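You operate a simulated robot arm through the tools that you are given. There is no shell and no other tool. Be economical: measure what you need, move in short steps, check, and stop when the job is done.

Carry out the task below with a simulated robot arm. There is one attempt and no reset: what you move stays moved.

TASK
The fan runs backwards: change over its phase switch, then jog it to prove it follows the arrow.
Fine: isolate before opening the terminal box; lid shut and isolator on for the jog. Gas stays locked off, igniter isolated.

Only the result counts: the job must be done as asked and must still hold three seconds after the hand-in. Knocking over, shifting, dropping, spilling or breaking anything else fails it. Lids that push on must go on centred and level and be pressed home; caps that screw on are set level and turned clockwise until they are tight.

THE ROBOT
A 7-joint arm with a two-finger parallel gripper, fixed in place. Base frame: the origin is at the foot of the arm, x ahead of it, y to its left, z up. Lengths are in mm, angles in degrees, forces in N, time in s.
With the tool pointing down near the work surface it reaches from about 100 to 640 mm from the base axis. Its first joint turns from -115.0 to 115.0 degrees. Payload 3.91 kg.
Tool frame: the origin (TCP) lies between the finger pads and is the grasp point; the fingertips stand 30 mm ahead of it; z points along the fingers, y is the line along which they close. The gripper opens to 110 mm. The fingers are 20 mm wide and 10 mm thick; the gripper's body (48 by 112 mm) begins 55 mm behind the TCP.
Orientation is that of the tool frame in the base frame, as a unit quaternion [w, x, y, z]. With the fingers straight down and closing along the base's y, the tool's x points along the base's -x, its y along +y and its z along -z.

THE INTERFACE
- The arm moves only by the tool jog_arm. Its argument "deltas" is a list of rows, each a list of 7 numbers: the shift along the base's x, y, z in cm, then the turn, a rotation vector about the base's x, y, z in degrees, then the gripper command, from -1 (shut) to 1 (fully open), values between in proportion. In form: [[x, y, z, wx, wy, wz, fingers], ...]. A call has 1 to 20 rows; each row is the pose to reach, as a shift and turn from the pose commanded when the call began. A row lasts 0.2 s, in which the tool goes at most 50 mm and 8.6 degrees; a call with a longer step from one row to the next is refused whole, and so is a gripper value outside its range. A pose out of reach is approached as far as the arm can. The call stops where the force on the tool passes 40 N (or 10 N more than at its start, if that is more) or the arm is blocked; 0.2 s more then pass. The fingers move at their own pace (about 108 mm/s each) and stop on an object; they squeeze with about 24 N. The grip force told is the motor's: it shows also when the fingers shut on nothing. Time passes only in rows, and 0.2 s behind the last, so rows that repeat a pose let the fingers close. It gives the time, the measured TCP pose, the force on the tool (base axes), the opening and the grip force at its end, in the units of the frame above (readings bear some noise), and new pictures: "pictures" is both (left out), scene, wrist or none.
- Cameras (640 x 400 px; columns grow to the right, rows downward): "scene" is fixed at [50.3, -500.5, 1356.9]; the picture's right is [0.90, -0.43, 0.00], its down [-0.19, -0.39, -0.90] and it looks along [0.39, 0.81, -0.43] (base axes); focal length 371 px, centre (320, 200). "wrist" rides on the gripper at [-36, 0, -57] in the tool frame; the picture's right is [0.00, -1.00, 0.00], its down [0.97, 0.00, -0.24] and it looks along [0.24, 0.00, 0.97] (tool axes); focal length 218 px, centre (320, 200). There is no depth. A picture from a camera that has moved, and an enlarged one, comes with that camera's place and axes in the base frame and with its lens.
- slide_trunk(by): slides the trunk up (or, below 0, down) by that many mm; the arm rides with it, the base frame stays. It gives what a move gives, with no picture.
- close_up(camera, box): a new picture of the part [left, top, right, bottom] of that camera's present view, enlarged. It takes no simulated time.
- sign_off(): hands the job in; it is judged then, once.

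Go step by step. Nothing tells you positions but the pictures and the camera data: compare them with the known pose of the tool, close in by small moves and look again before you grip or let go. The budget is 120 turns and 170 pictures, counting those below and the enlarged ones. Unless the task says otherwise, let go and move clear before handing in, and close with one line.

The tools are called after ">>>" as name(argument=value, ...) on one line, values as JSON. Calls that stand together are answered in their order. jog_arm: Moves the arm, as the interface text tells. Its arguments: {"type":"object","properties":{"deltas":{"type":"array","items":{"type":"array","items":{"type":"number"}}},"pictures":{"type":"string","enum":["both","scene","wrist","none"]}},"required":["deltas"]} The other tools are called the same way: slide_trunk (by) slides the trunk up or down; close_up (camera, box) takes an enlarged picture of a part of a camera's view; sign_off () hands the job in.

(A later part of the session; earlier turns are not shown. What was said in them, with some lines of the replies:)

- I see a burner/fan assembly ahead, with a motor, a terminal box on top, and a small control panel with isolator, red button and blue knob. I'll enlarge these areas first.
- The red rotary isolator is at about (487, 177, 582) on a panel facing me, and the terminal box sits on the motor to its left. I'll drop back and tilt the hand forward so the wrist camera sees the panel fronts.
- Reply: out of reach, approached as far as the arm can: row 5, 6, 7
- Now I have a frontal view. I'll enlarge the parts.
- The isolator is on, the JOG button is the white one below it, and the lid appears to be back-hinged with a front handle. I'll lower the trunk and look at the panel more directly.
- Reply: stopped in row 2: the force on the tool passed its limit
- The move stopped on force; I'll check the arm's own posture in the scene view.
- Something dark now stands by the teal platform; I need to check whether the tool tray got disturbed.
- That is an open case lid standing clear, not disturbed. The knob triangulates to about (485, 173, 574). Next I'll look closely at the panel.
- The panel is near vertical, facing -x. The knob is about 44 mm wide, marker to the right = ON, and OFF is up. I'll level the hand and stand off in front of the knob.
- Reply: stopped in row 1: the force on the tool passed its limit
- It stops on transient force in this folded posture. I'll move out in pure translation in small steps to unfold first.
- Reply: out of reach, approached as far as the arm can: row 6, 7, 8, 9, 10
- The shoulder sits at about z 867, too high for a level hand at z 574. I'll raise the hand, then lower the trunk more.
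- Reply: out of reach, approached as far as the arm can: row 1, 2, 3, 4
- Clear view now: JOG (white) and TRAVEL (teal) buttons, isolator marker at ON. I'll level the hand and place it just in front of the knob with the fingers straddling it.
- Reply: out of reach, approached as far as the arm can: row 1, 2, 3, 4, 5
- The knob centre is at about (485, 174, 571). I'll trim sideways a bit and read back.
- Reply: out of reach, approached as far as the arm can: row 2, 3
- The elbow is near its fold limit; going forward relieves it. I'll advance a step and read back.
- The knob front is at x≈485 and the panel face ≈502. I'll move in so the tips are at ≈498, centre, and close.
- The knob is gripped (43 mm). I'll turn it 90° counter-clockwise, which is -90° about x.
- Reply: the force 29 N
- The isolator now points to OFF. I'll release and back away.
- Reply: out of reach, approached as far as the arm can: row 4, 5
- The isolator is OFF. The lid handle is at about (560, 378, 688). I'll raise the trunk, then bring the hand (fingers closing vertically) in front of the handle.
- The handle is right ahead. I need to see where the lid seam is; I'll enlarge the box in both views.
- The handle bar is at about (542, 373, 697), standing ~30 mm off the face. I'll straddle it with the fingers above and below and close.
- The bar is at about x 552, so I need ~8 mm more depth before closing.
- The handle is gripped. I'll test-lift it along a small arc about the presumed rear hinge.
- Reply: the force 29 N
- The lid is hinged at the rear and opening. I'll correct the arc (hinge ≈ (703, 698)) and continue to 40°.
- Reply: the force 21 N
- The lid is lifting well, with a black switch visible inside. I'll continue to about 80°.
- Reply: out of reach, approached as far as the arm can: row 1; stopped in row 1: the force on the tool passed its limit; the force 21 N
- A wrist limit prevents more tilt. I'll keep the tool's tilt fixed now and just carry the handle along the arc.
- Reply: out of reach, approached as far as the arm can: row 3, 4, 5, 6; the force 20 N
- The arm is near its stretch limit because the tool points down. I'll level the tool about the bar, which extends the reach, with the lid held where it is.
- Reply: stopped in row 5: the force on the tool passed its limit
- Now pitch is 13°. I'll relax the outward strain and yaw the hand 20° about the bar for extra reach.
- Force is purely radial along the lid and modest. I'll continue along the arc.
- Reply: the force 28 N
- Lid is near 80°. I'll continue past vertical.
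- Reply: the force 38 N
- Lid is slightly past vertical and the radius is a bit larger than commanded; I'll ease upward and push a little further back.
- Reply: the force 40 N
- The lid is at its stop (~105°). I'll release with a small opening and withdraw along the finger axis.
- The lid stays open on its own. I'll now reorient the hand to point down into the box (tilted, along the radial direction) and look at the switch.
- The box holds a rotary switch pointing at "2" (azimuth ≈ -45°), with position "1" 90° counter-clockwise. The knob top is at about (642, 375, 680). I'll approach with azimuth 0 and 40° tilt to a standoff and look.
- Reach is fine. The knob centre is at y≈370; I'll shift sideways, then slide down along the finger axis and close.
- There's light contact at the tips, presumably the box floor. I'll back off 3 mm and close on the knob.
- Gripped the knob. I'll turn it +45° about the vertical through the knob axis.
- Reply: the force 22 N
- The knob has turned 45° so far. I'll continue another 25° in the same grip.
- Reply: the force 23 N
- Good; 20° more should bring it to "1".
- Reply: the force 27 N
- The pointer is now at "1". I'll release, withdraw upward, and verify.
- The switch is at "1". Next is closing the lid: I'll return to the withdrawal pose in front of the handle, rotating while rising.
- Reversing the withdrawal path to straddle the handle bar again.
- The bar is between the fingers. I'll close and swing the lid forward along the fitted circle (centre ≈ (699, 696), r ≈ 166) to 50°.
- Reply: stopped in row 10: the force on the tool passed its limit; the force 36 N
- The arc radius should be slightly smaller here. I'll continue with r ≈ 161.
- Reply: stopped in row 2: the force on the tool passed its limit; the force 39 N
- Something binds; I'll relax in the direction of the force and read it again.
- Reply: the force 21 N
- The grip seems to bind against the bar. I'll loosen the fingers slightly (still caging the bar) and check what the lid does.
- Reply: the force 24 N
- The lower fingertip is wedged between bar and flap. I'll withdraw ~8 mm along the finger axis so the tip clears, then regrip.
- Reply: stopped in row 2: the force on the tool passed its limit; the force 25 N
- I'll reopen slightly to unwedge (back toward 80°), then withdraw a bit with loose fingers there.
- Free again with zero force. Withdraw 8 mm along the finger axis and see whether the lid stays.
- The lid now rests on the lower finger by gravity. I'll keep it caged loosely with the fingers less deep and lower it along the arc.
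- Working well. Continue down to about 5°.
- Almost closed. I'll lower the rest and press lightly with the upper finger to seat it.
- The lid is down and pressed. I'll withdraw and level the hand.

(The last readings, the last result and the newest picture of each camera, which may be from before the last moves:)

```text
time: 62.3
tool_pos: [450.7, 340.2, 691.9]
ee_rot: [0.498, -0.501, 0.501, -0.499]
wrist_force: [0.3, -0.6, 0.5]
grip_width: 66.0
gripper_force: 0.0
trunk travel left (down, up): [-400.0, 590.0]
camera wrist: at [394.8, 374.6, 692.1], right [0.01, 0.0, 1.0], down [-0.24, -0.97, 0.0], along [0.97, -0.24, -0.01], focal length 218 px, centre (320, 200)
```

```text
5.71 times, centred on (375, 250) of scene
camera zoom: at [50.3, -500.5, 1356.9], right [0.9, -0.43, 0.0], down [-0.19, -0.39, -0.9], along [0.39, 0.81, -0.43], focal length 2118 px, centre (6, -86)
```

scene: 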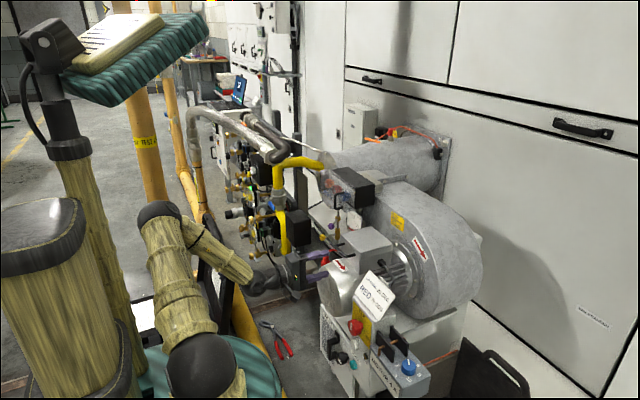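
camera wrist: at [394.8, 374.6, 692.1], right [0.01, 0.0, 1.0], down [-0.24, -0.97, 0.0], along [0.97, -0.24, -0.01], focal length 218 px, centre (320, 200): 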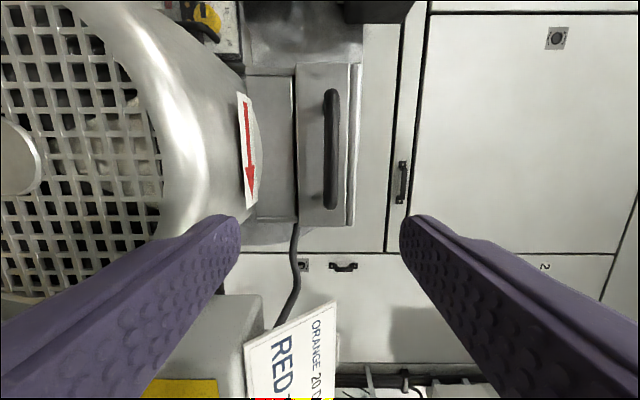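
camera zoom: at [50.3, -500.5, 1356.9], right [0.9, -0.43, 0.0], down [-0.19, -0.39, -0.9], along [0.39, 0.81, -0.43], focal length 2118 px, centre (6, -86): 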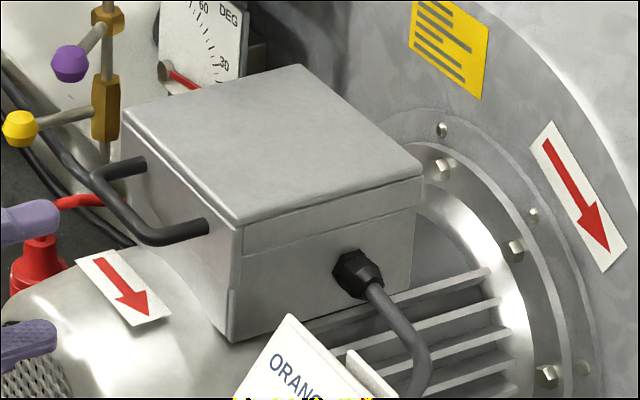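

The lid is shut exactly as before. Now back to the isolator: across, trunk down, then check.

>>> jog_arm(deltas=[[-1.5, -3, 0, 0, 0, 0, 0.2], [-2.5, -6, 0, 0, 0, 0, 0.2], [-2.5, -9, 0, 0, 0, 0, 0.2], [-2.5, -12, 0, 0, 0, 0, 0.2], [-2.5, -14, 0, 0, 0, 0, 0.2]], pictures="none")

>>> slide_trunk(by=-120)

>>> jog_arm(deltas=[[0.8, -1, 0, 0, 0, 0, 0.25], [1.5, -2, 0, 0, 0, 0, 0.25]], pictures="wrist")

```text
time: 63.5
tool_pos: [427.9, 198.7, 691.3]
ee_rot: [-0.498, 0.502, -0.501, 0.499]
wrist_force: [0.0, -0.3, 0.9]
grip_width: 65.8
gripper_force: 0.0
trunk travel left (down, up): [-400.0, 590.0]
```

```text
time: 65.0
tool_pos: [426.2, 198.2, 571.8]
ee_rot: [-0.498, 0.502, -0.5, 0.499]
wrist_force: [-0.4, 0.2, 0.1]
grip_width: 65.8
gripper_force: 0.1
trunk travel left (down, up): [-280.0, 710.0]
```

```text
time: 65.6
tool_pos: [444.2, 180.1, 571.1]
ee_rot: [-0.498, 0.502, -0.501, 0.499]
wrist_force: [-0.3, 0.1, -0.6]
grip_width: 68.7
gripper_force: 0.0
out of reach, approached as far as the arm can: row 2
trunk travel left (down, up): [-280.0, 710.0]
camera wrist: at [387.5, 216.3, 570.5], right [0.01, 0.0, 1.0], down [-0.24, -0.97, 0.0], along [0.97, -0.24, 0.0], focal length 218 px, centre (320, 200)
```

wrist: 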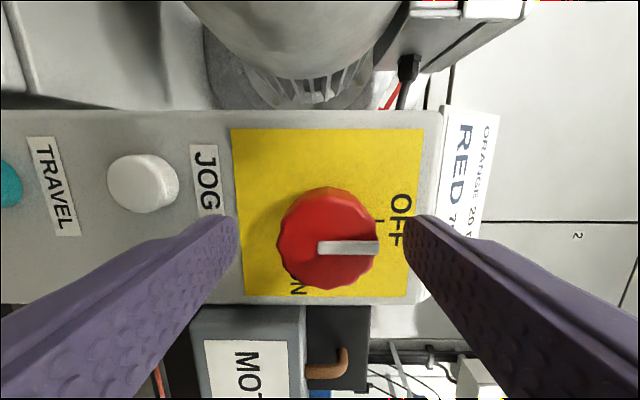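

Knob centre ≈ (485, 173.5, 573.5). Move in, grip, and turn +90° back to ON.

>>> jog_arm(deltas=[[0.8, -0.66, 0.24, 0, 0, 0, 0.25], [2.33, -0.66, 0.24, 0, 0, 0, 0.25], [2.33, -0.66, 0.24, 0, 0, 0, -1], [2.33, -0.66, 0.24, 0, 0, 0, -1]], pictures="wrist")

```text
time: 66.6
tool_pos: [466.0, 174.0, 573.1]
ee_rot: [0.5, -0.5, 0.501, -0.499]
wrist_force: [3.5, -0.1, 8.2]
grip_width: 43.0
gripper_force: 44.9
trunk travel left (down, up): [-280.0, 710.0]
camera wrist: at [410.9, 209.1, 573.7], right [0.0, 0.0, 1.0], down [-0.24, -0.97, 0.0], along [0.97, -0.24, 0.0], focal length 218 px, centre (320, 200)
```

wrist: 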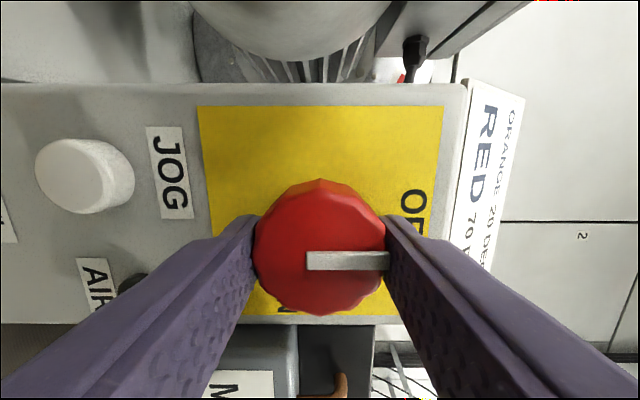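

>>> jog_arm(deltas=[[0, 0, 0, 7.5, 0, 0, -1], [0, 0, 0, 15, 0, 0, -1], [0, 0, 0, 22.5, 0, 0, -1], [0, 0, 0, 30, 0, 0, -1], [0, 0, 0, 37.5, 0, 0, -1], [0, 0, 0, 45, 0, 0, -1], [0, 0, 0, 52.5, 0, 0, -1], [0, 0, 0, 60, 0, 0, -1], [0, 0, 0, 67.5, 0, 0, -1], [0, 0, 0, 75, 0, 0, -1], [0, 0, 0, 82.5, 0, 0, -1], [0, 0, 0, 90, 0, 0, -1], [0, 0, 0, 90, 0, 0, -1]], pictures="wrist")

```text
time: 69.4
tool_pos: [467.3, 174.6, 572.3]
ee_rot: [0.706, -0.002, 0.708, 0.002]
wrist_force: [6.0, 9.8, -4.3]
grip_width: 43.0
gripper_force: 44.7
trunk travel left (down, up): [-280.0, 710.0]
camera wrist: at [410.9, 174.1, 608.1], right [0.01, -1.0, 0.0], down [-0.24, 0.0, -0.97], along [0.97, 0.01, -0.24], focal length 218 px, centre (320, 200)
```

wrist: 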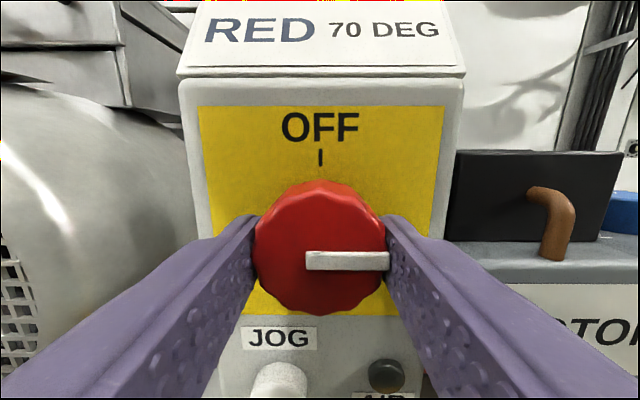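

The isolator is back to ON. Release, back away, and move toward JOG with the fingers closed.

>>> jog_arm(deltas=[[0, 0, 0, 0, 0, 0, 0.25], [0, 0, 0, 0, 0, 0, 0.25], [-1.5, 0.2, -0.2, 0, 0, 0, 0.25], [-3.5, 0.8, -0.5, 0, 0, 0, 0], [-4, 1.5, -2, 0, 0, 0, -1], [-4, 2, -5, 0, 0, 0, -1], [-4, 2.2, -8, 0, 0, 0, -1]])

```text
time: 71.0
tool_pos: [425.7, 196.0, 492.9]
ee_rot: [0.707, -0.002, 0.707, 0.001]
wrist_force: [0.0, 0.5, -0.5]
grip_width: 0.1
gripper_force: 24.3
out of reach, approached as far as the arm can: row 4
trunk travel left (down, up): [-280.0, 710.0]
camera wrist: at [370.1, 195.2, 528.4], right [0.01, -1.0, 0.0], down [-0.24, 0.0, -0.97], along [0.97, 0.01, -0.24], focal length 218 px, centre (320, 200)
```

scene: 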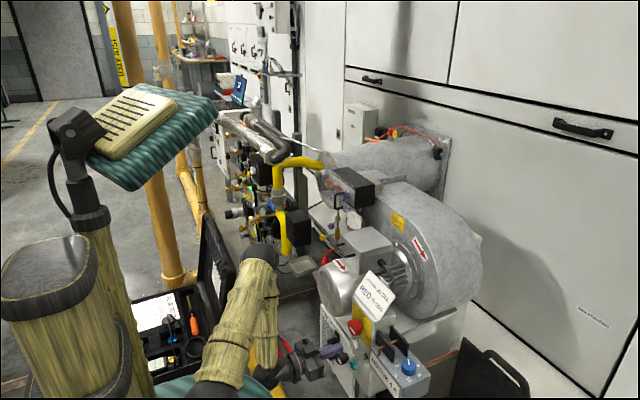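
wrist: 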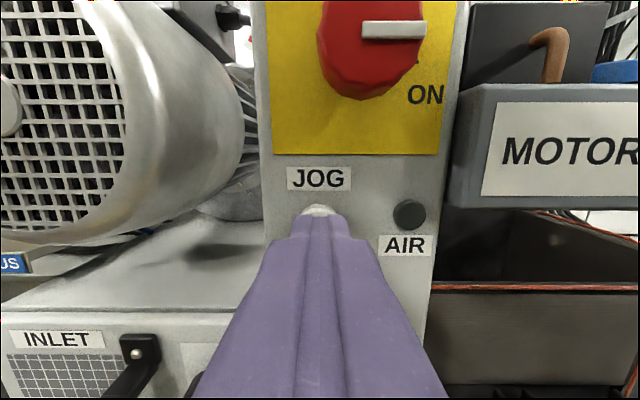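

JOG button is at about (490, 198, 487), just behind the closed fingertips. I'll align and advance until light contact.

>>> jog_arm(deltas=[[0, 0.2, -0.6, 0, 0, 0, -1], [1.5, 0.2, -0.6, 0, 0, 0, -1], [2.7, 0.2, -0.6, 0, 0, 0, -1]])

```text
time: 71.8
tool_pos: [453.6, 197.8, 485.3]
ee_rot: [0.707, -0.002, 0.707, 0.0]
wrist_force: [0.1, -0.5, 0.2]
grip_width: 0.0
gripper_force: 23.9
trunk travel left (down, up): [-280.0, 710.0]
camera wrist: at [397.8, 197.0, 522.8], right [0.01, -1.0, 0.0], down [-0.24, 0.0, -0.97], along [0.97, 0.01, -0.24], focal length 218 px, centre (320, 200)
```

scene: 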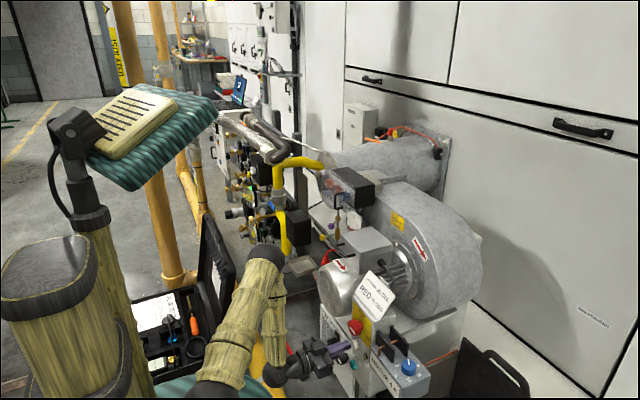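
wrist: 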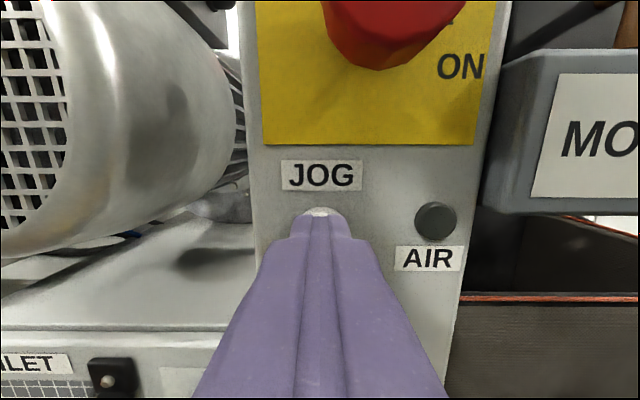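

Aligned. I'll press in small steps and hold, watching for the AIR lamp and fan motion.

>>> jog_arm(deltas=[[0.4, 0, 0, 0, 0, 0, -1], [0.8, 0, 0, 0, 0, 0, -1], [1.0, 0, 0, 0, 0, 0, -1], [1.2, 0, 0, 0, 0, 0, -1], [1.2, 0, 0, 0, 0, 0, -1]])

```text
time: 73.0
tool_pos: [465.2, 196.8, 485.5]
ee_rot: [0.707, -0.002, 0.707, 0.001]
wrist_force: [-2.0, -0.9, 0.4]
grip_width: 0.1
gripper_force: 23.9
trunk travel left (down, up): [-280.0, 710.0]
camera wrist: at [409.9, 196.8, 522.9], right [0.01, -1.0, 0.0], down [-0.24, 0.0, -0.97], along [0.97, 0.01, -0.24], focal length 218 px, centre (320, 200)
```

scene: 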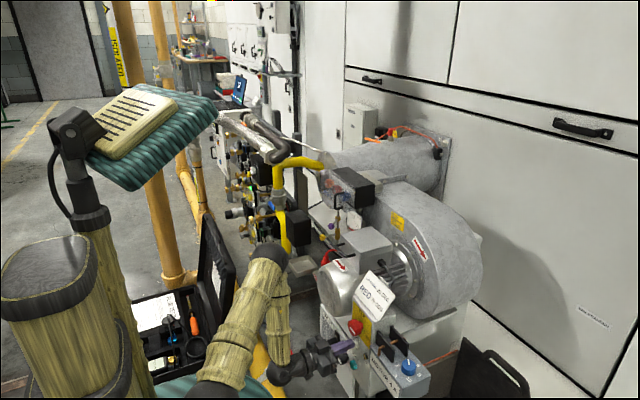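
wrist: 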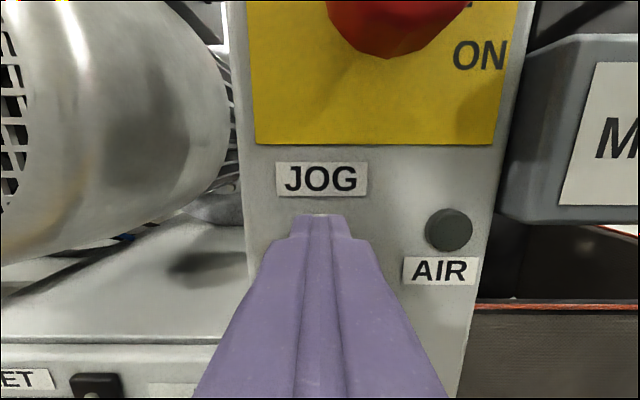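

Light contact (2 N). Press a few mm more and hold.

>>> jog_arm(deltas=[[0.2, 0, 0, 0, 0, 0, -1], [0.4, 0, 0, 0, 0, 0, -1], [0.4, 0, 0, 0, 0, 0, -1], [0.4, 0, 0, 0, 0, 0, -1]])

```text
time: 74.0
tool_pos: [469.3, 197.5, 486.7]
ee_rot: [0.706, -0.003, 0.708, 0.002]
wrist_force: [-17.4, 1.0, -0.7]
grip_width: 0.0
gripper_force: 25.0
trunk travel left (down, up): [-280.0, 710.0]
camera wrist: at [413.0, 196.8, 522.9], right [0.01, -1.0, 0.0], down [-0.24, 0.0, -0.97], along [0.97, 0.01, -0.24], focal length 218 px, centre (320, 200)
```

scene: 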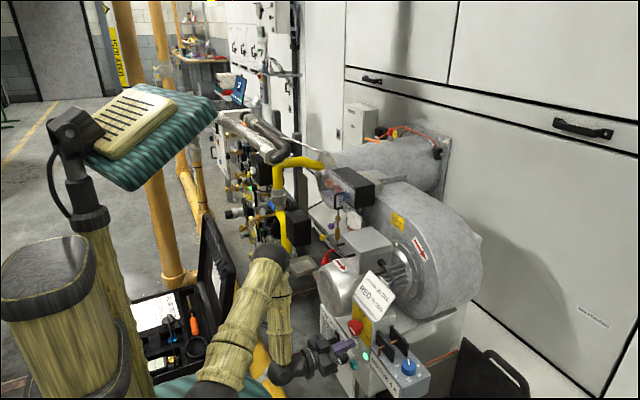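
wrist: 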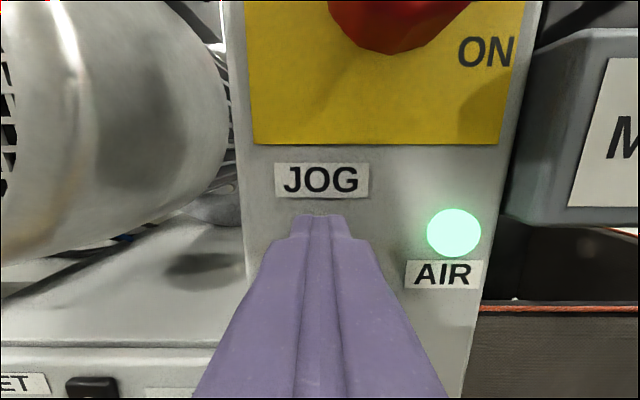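

The AIR lamp is lit green: the fan is blowing the right way. I'll hold about 2 s for proof, then release and clear.

>>> jog_arm(deltas=[[0, 0, 0, 0, 0, 0, -1], [0, 0, 0, 0, 0, 0, -1], [0, 0, 0, 0, 0, 0, -1], [0, 0, 0, 0, 0, 0, -1], [0, 0, 0, 0, 0, 0, -1], [0, 0, 0, 0, 0, 0, -1], [0, 0, 0, 0, 0, 0, -1], [0, 0, 0, 0, 0, 0, -1], [0, 0, 0, 0, 0, 0, -1], [0, 0, 0, 0, 0, 0, -1]])

>>> jog_arm(deltas=[[-1, 0, 0, 0, 0, 0, -1], [-2.5, 0, 0, 0, 0, 0, -1], [-4, 0, 0.5, 0, 0, 0, -1]])

```text
time: 76.2
tool_pos: [469.4, 198.0, 485.6]
ee_rot: [0.707, -0.002, 0.707, 0.001]
wrist_force: [-20.3, -2.5, -6.0]
grip_width: 0.0
gripper_force: 23.8
trunk travel left (down, up): [-280.0, 710.0]
camera wrist: at [413.3, 197.0, 522.9], right [0.01, -1.0, 0.0], down [-0.24, 0.0, -0.97], along [0.97, 0.01, -0.24], focal length 218 px, centre (320, 200)
```

scene: 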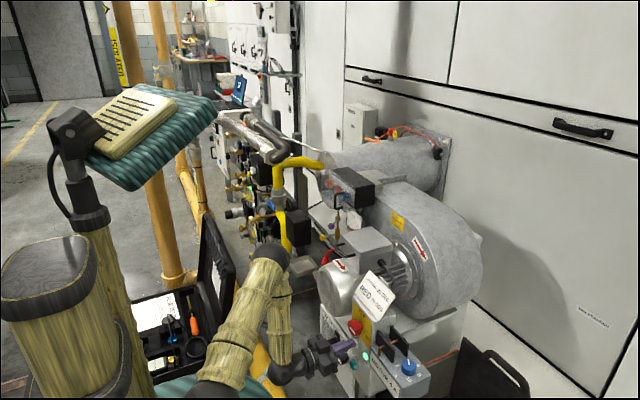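
wrist: 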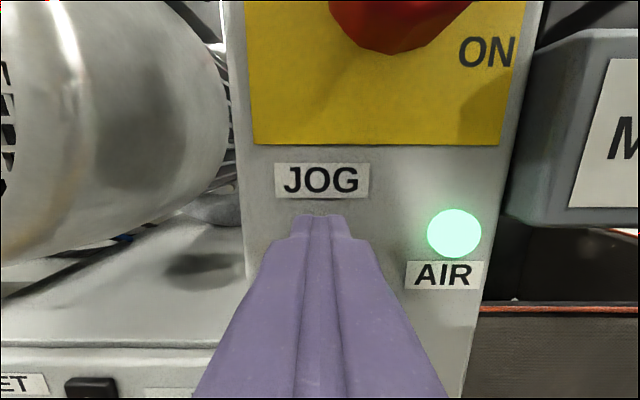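

```text
time: 77.0
tool_pos: [430.5, 198.0, 491.9]
ee_rot: [0.707, -0.003, 0.707, 0.002]
wrist_force: [-0.5, 0.4, -0.4]
grip_width: 0.0
gripper_force: 24.3
trunk travel left (down, up): [-280.0, 710.0]
camera wrist: at [373.7, 197.4, 528.0], right [0.01, -1.0, 0.0], down [-0.24, 0.0, -0.97], along [0.97, 0.01, -0.24], focal length 218 px, centre (320, 200)
```

scene: 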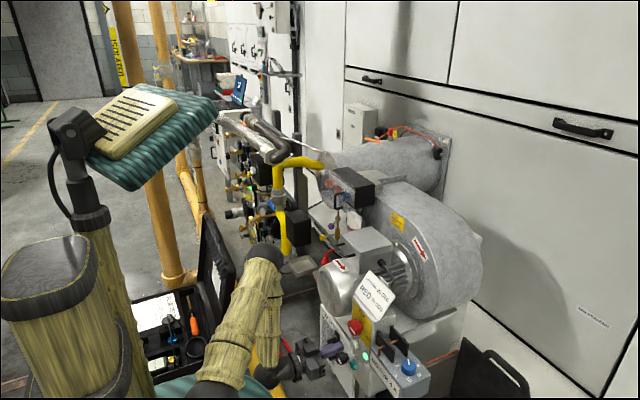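
wrist: 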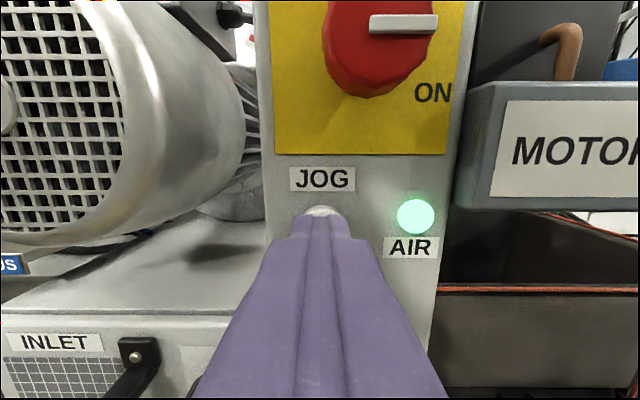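

Button released. I'll back off a bit more, wait for rundown, and do a final check of all items.

>>> jog_arm(deltas=[[0, 0, 2, 0, 0, 0, -1], [-0.5, 0, 4, 0, 0, 0, -1], [-1, 1, 6, 0, 0, 0, -1], [-1, 2, 8, 0, 0, 0, -1], [-1, 2, 8, 0, 0, 0, -1], [-1, 2, 8, 0, 0, 0, -1], [-1, 2, 8, 0, 0, 0, -1], [-1, 2, 8, 0, 0, 0, -1], [-1, 2, 8, 0, 0, 0, -1], [-1, 2, 8, 0, 0, 0, -1], [-1, 2, 8, 0, 0, 0, -1], [-1, 2, 8, 0, 0, 0, -1]])

>>> close_up(camera="scene", box=[220, 150, 440, 400])

```text
time: 79.6
tool_pos: [419.5, 217.7, 571.6]
ee_rot: [0.707, -0.003, 0.707, 0.002]
wrist_force: [-0.4, 0.5, 0.7]
grip_width: 0.2
gripper_force: 24.0
trunk travel left (down, up): [-280.0, 710.0]
camera wrist: at [364.6, 217.4, 607.8], right [0.01, -1.0, 0.0], down [-0.24, 0.0, -0.97], along [0.97, 0.01, -0.24], focal length 218 px, centre (320, 200)
```

scene: 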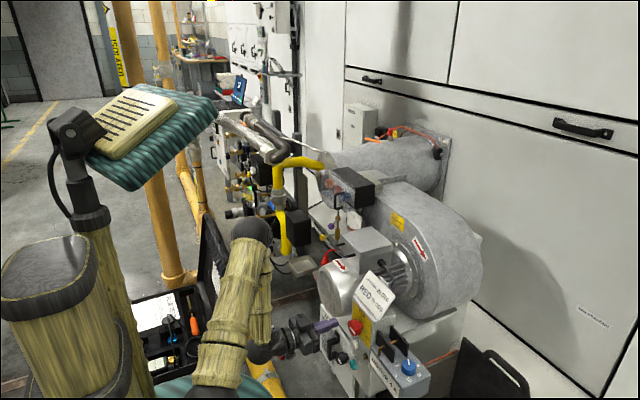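
wrist: 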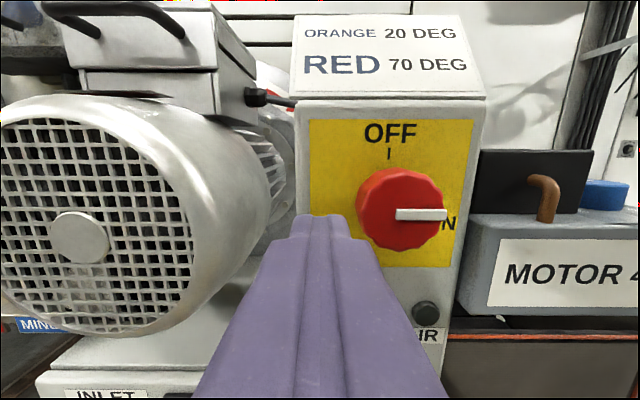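

```text
1.60 times, centred on (330, 275) of scene
camera zoom: at [50.3, -500.5, 1356.9], right [0.9, -0.43, 0.0], down [-0.19, -0.39, -0.9], along [0.39, 0.81, -0.43], focal length 593 px, centre (304, 80)
```

zoom: 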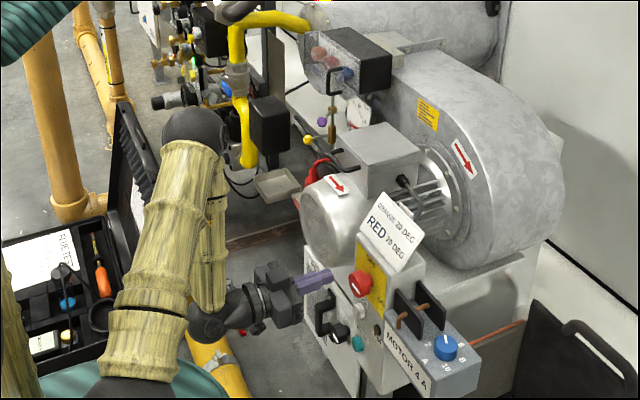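

The fan has run down and the AIR lamp is out. The lid is shut, the isolator is ON, nothing else has moved and the hand is clear, so I'm handing in.

>>> sign_off()

```text
The job is handed in.
```

The phase switch is changed over from 2 to 1, and a jog of about 3 s lit the AIR lamp. I took that lamp as proof the fan now follows the arrow; I couldn't see the rotor turning. The isolator was off before I opened the terminal box. For the jog the lid was shut and the isolator back on, and both are still that way. I didn't touch the gas or the igniter.
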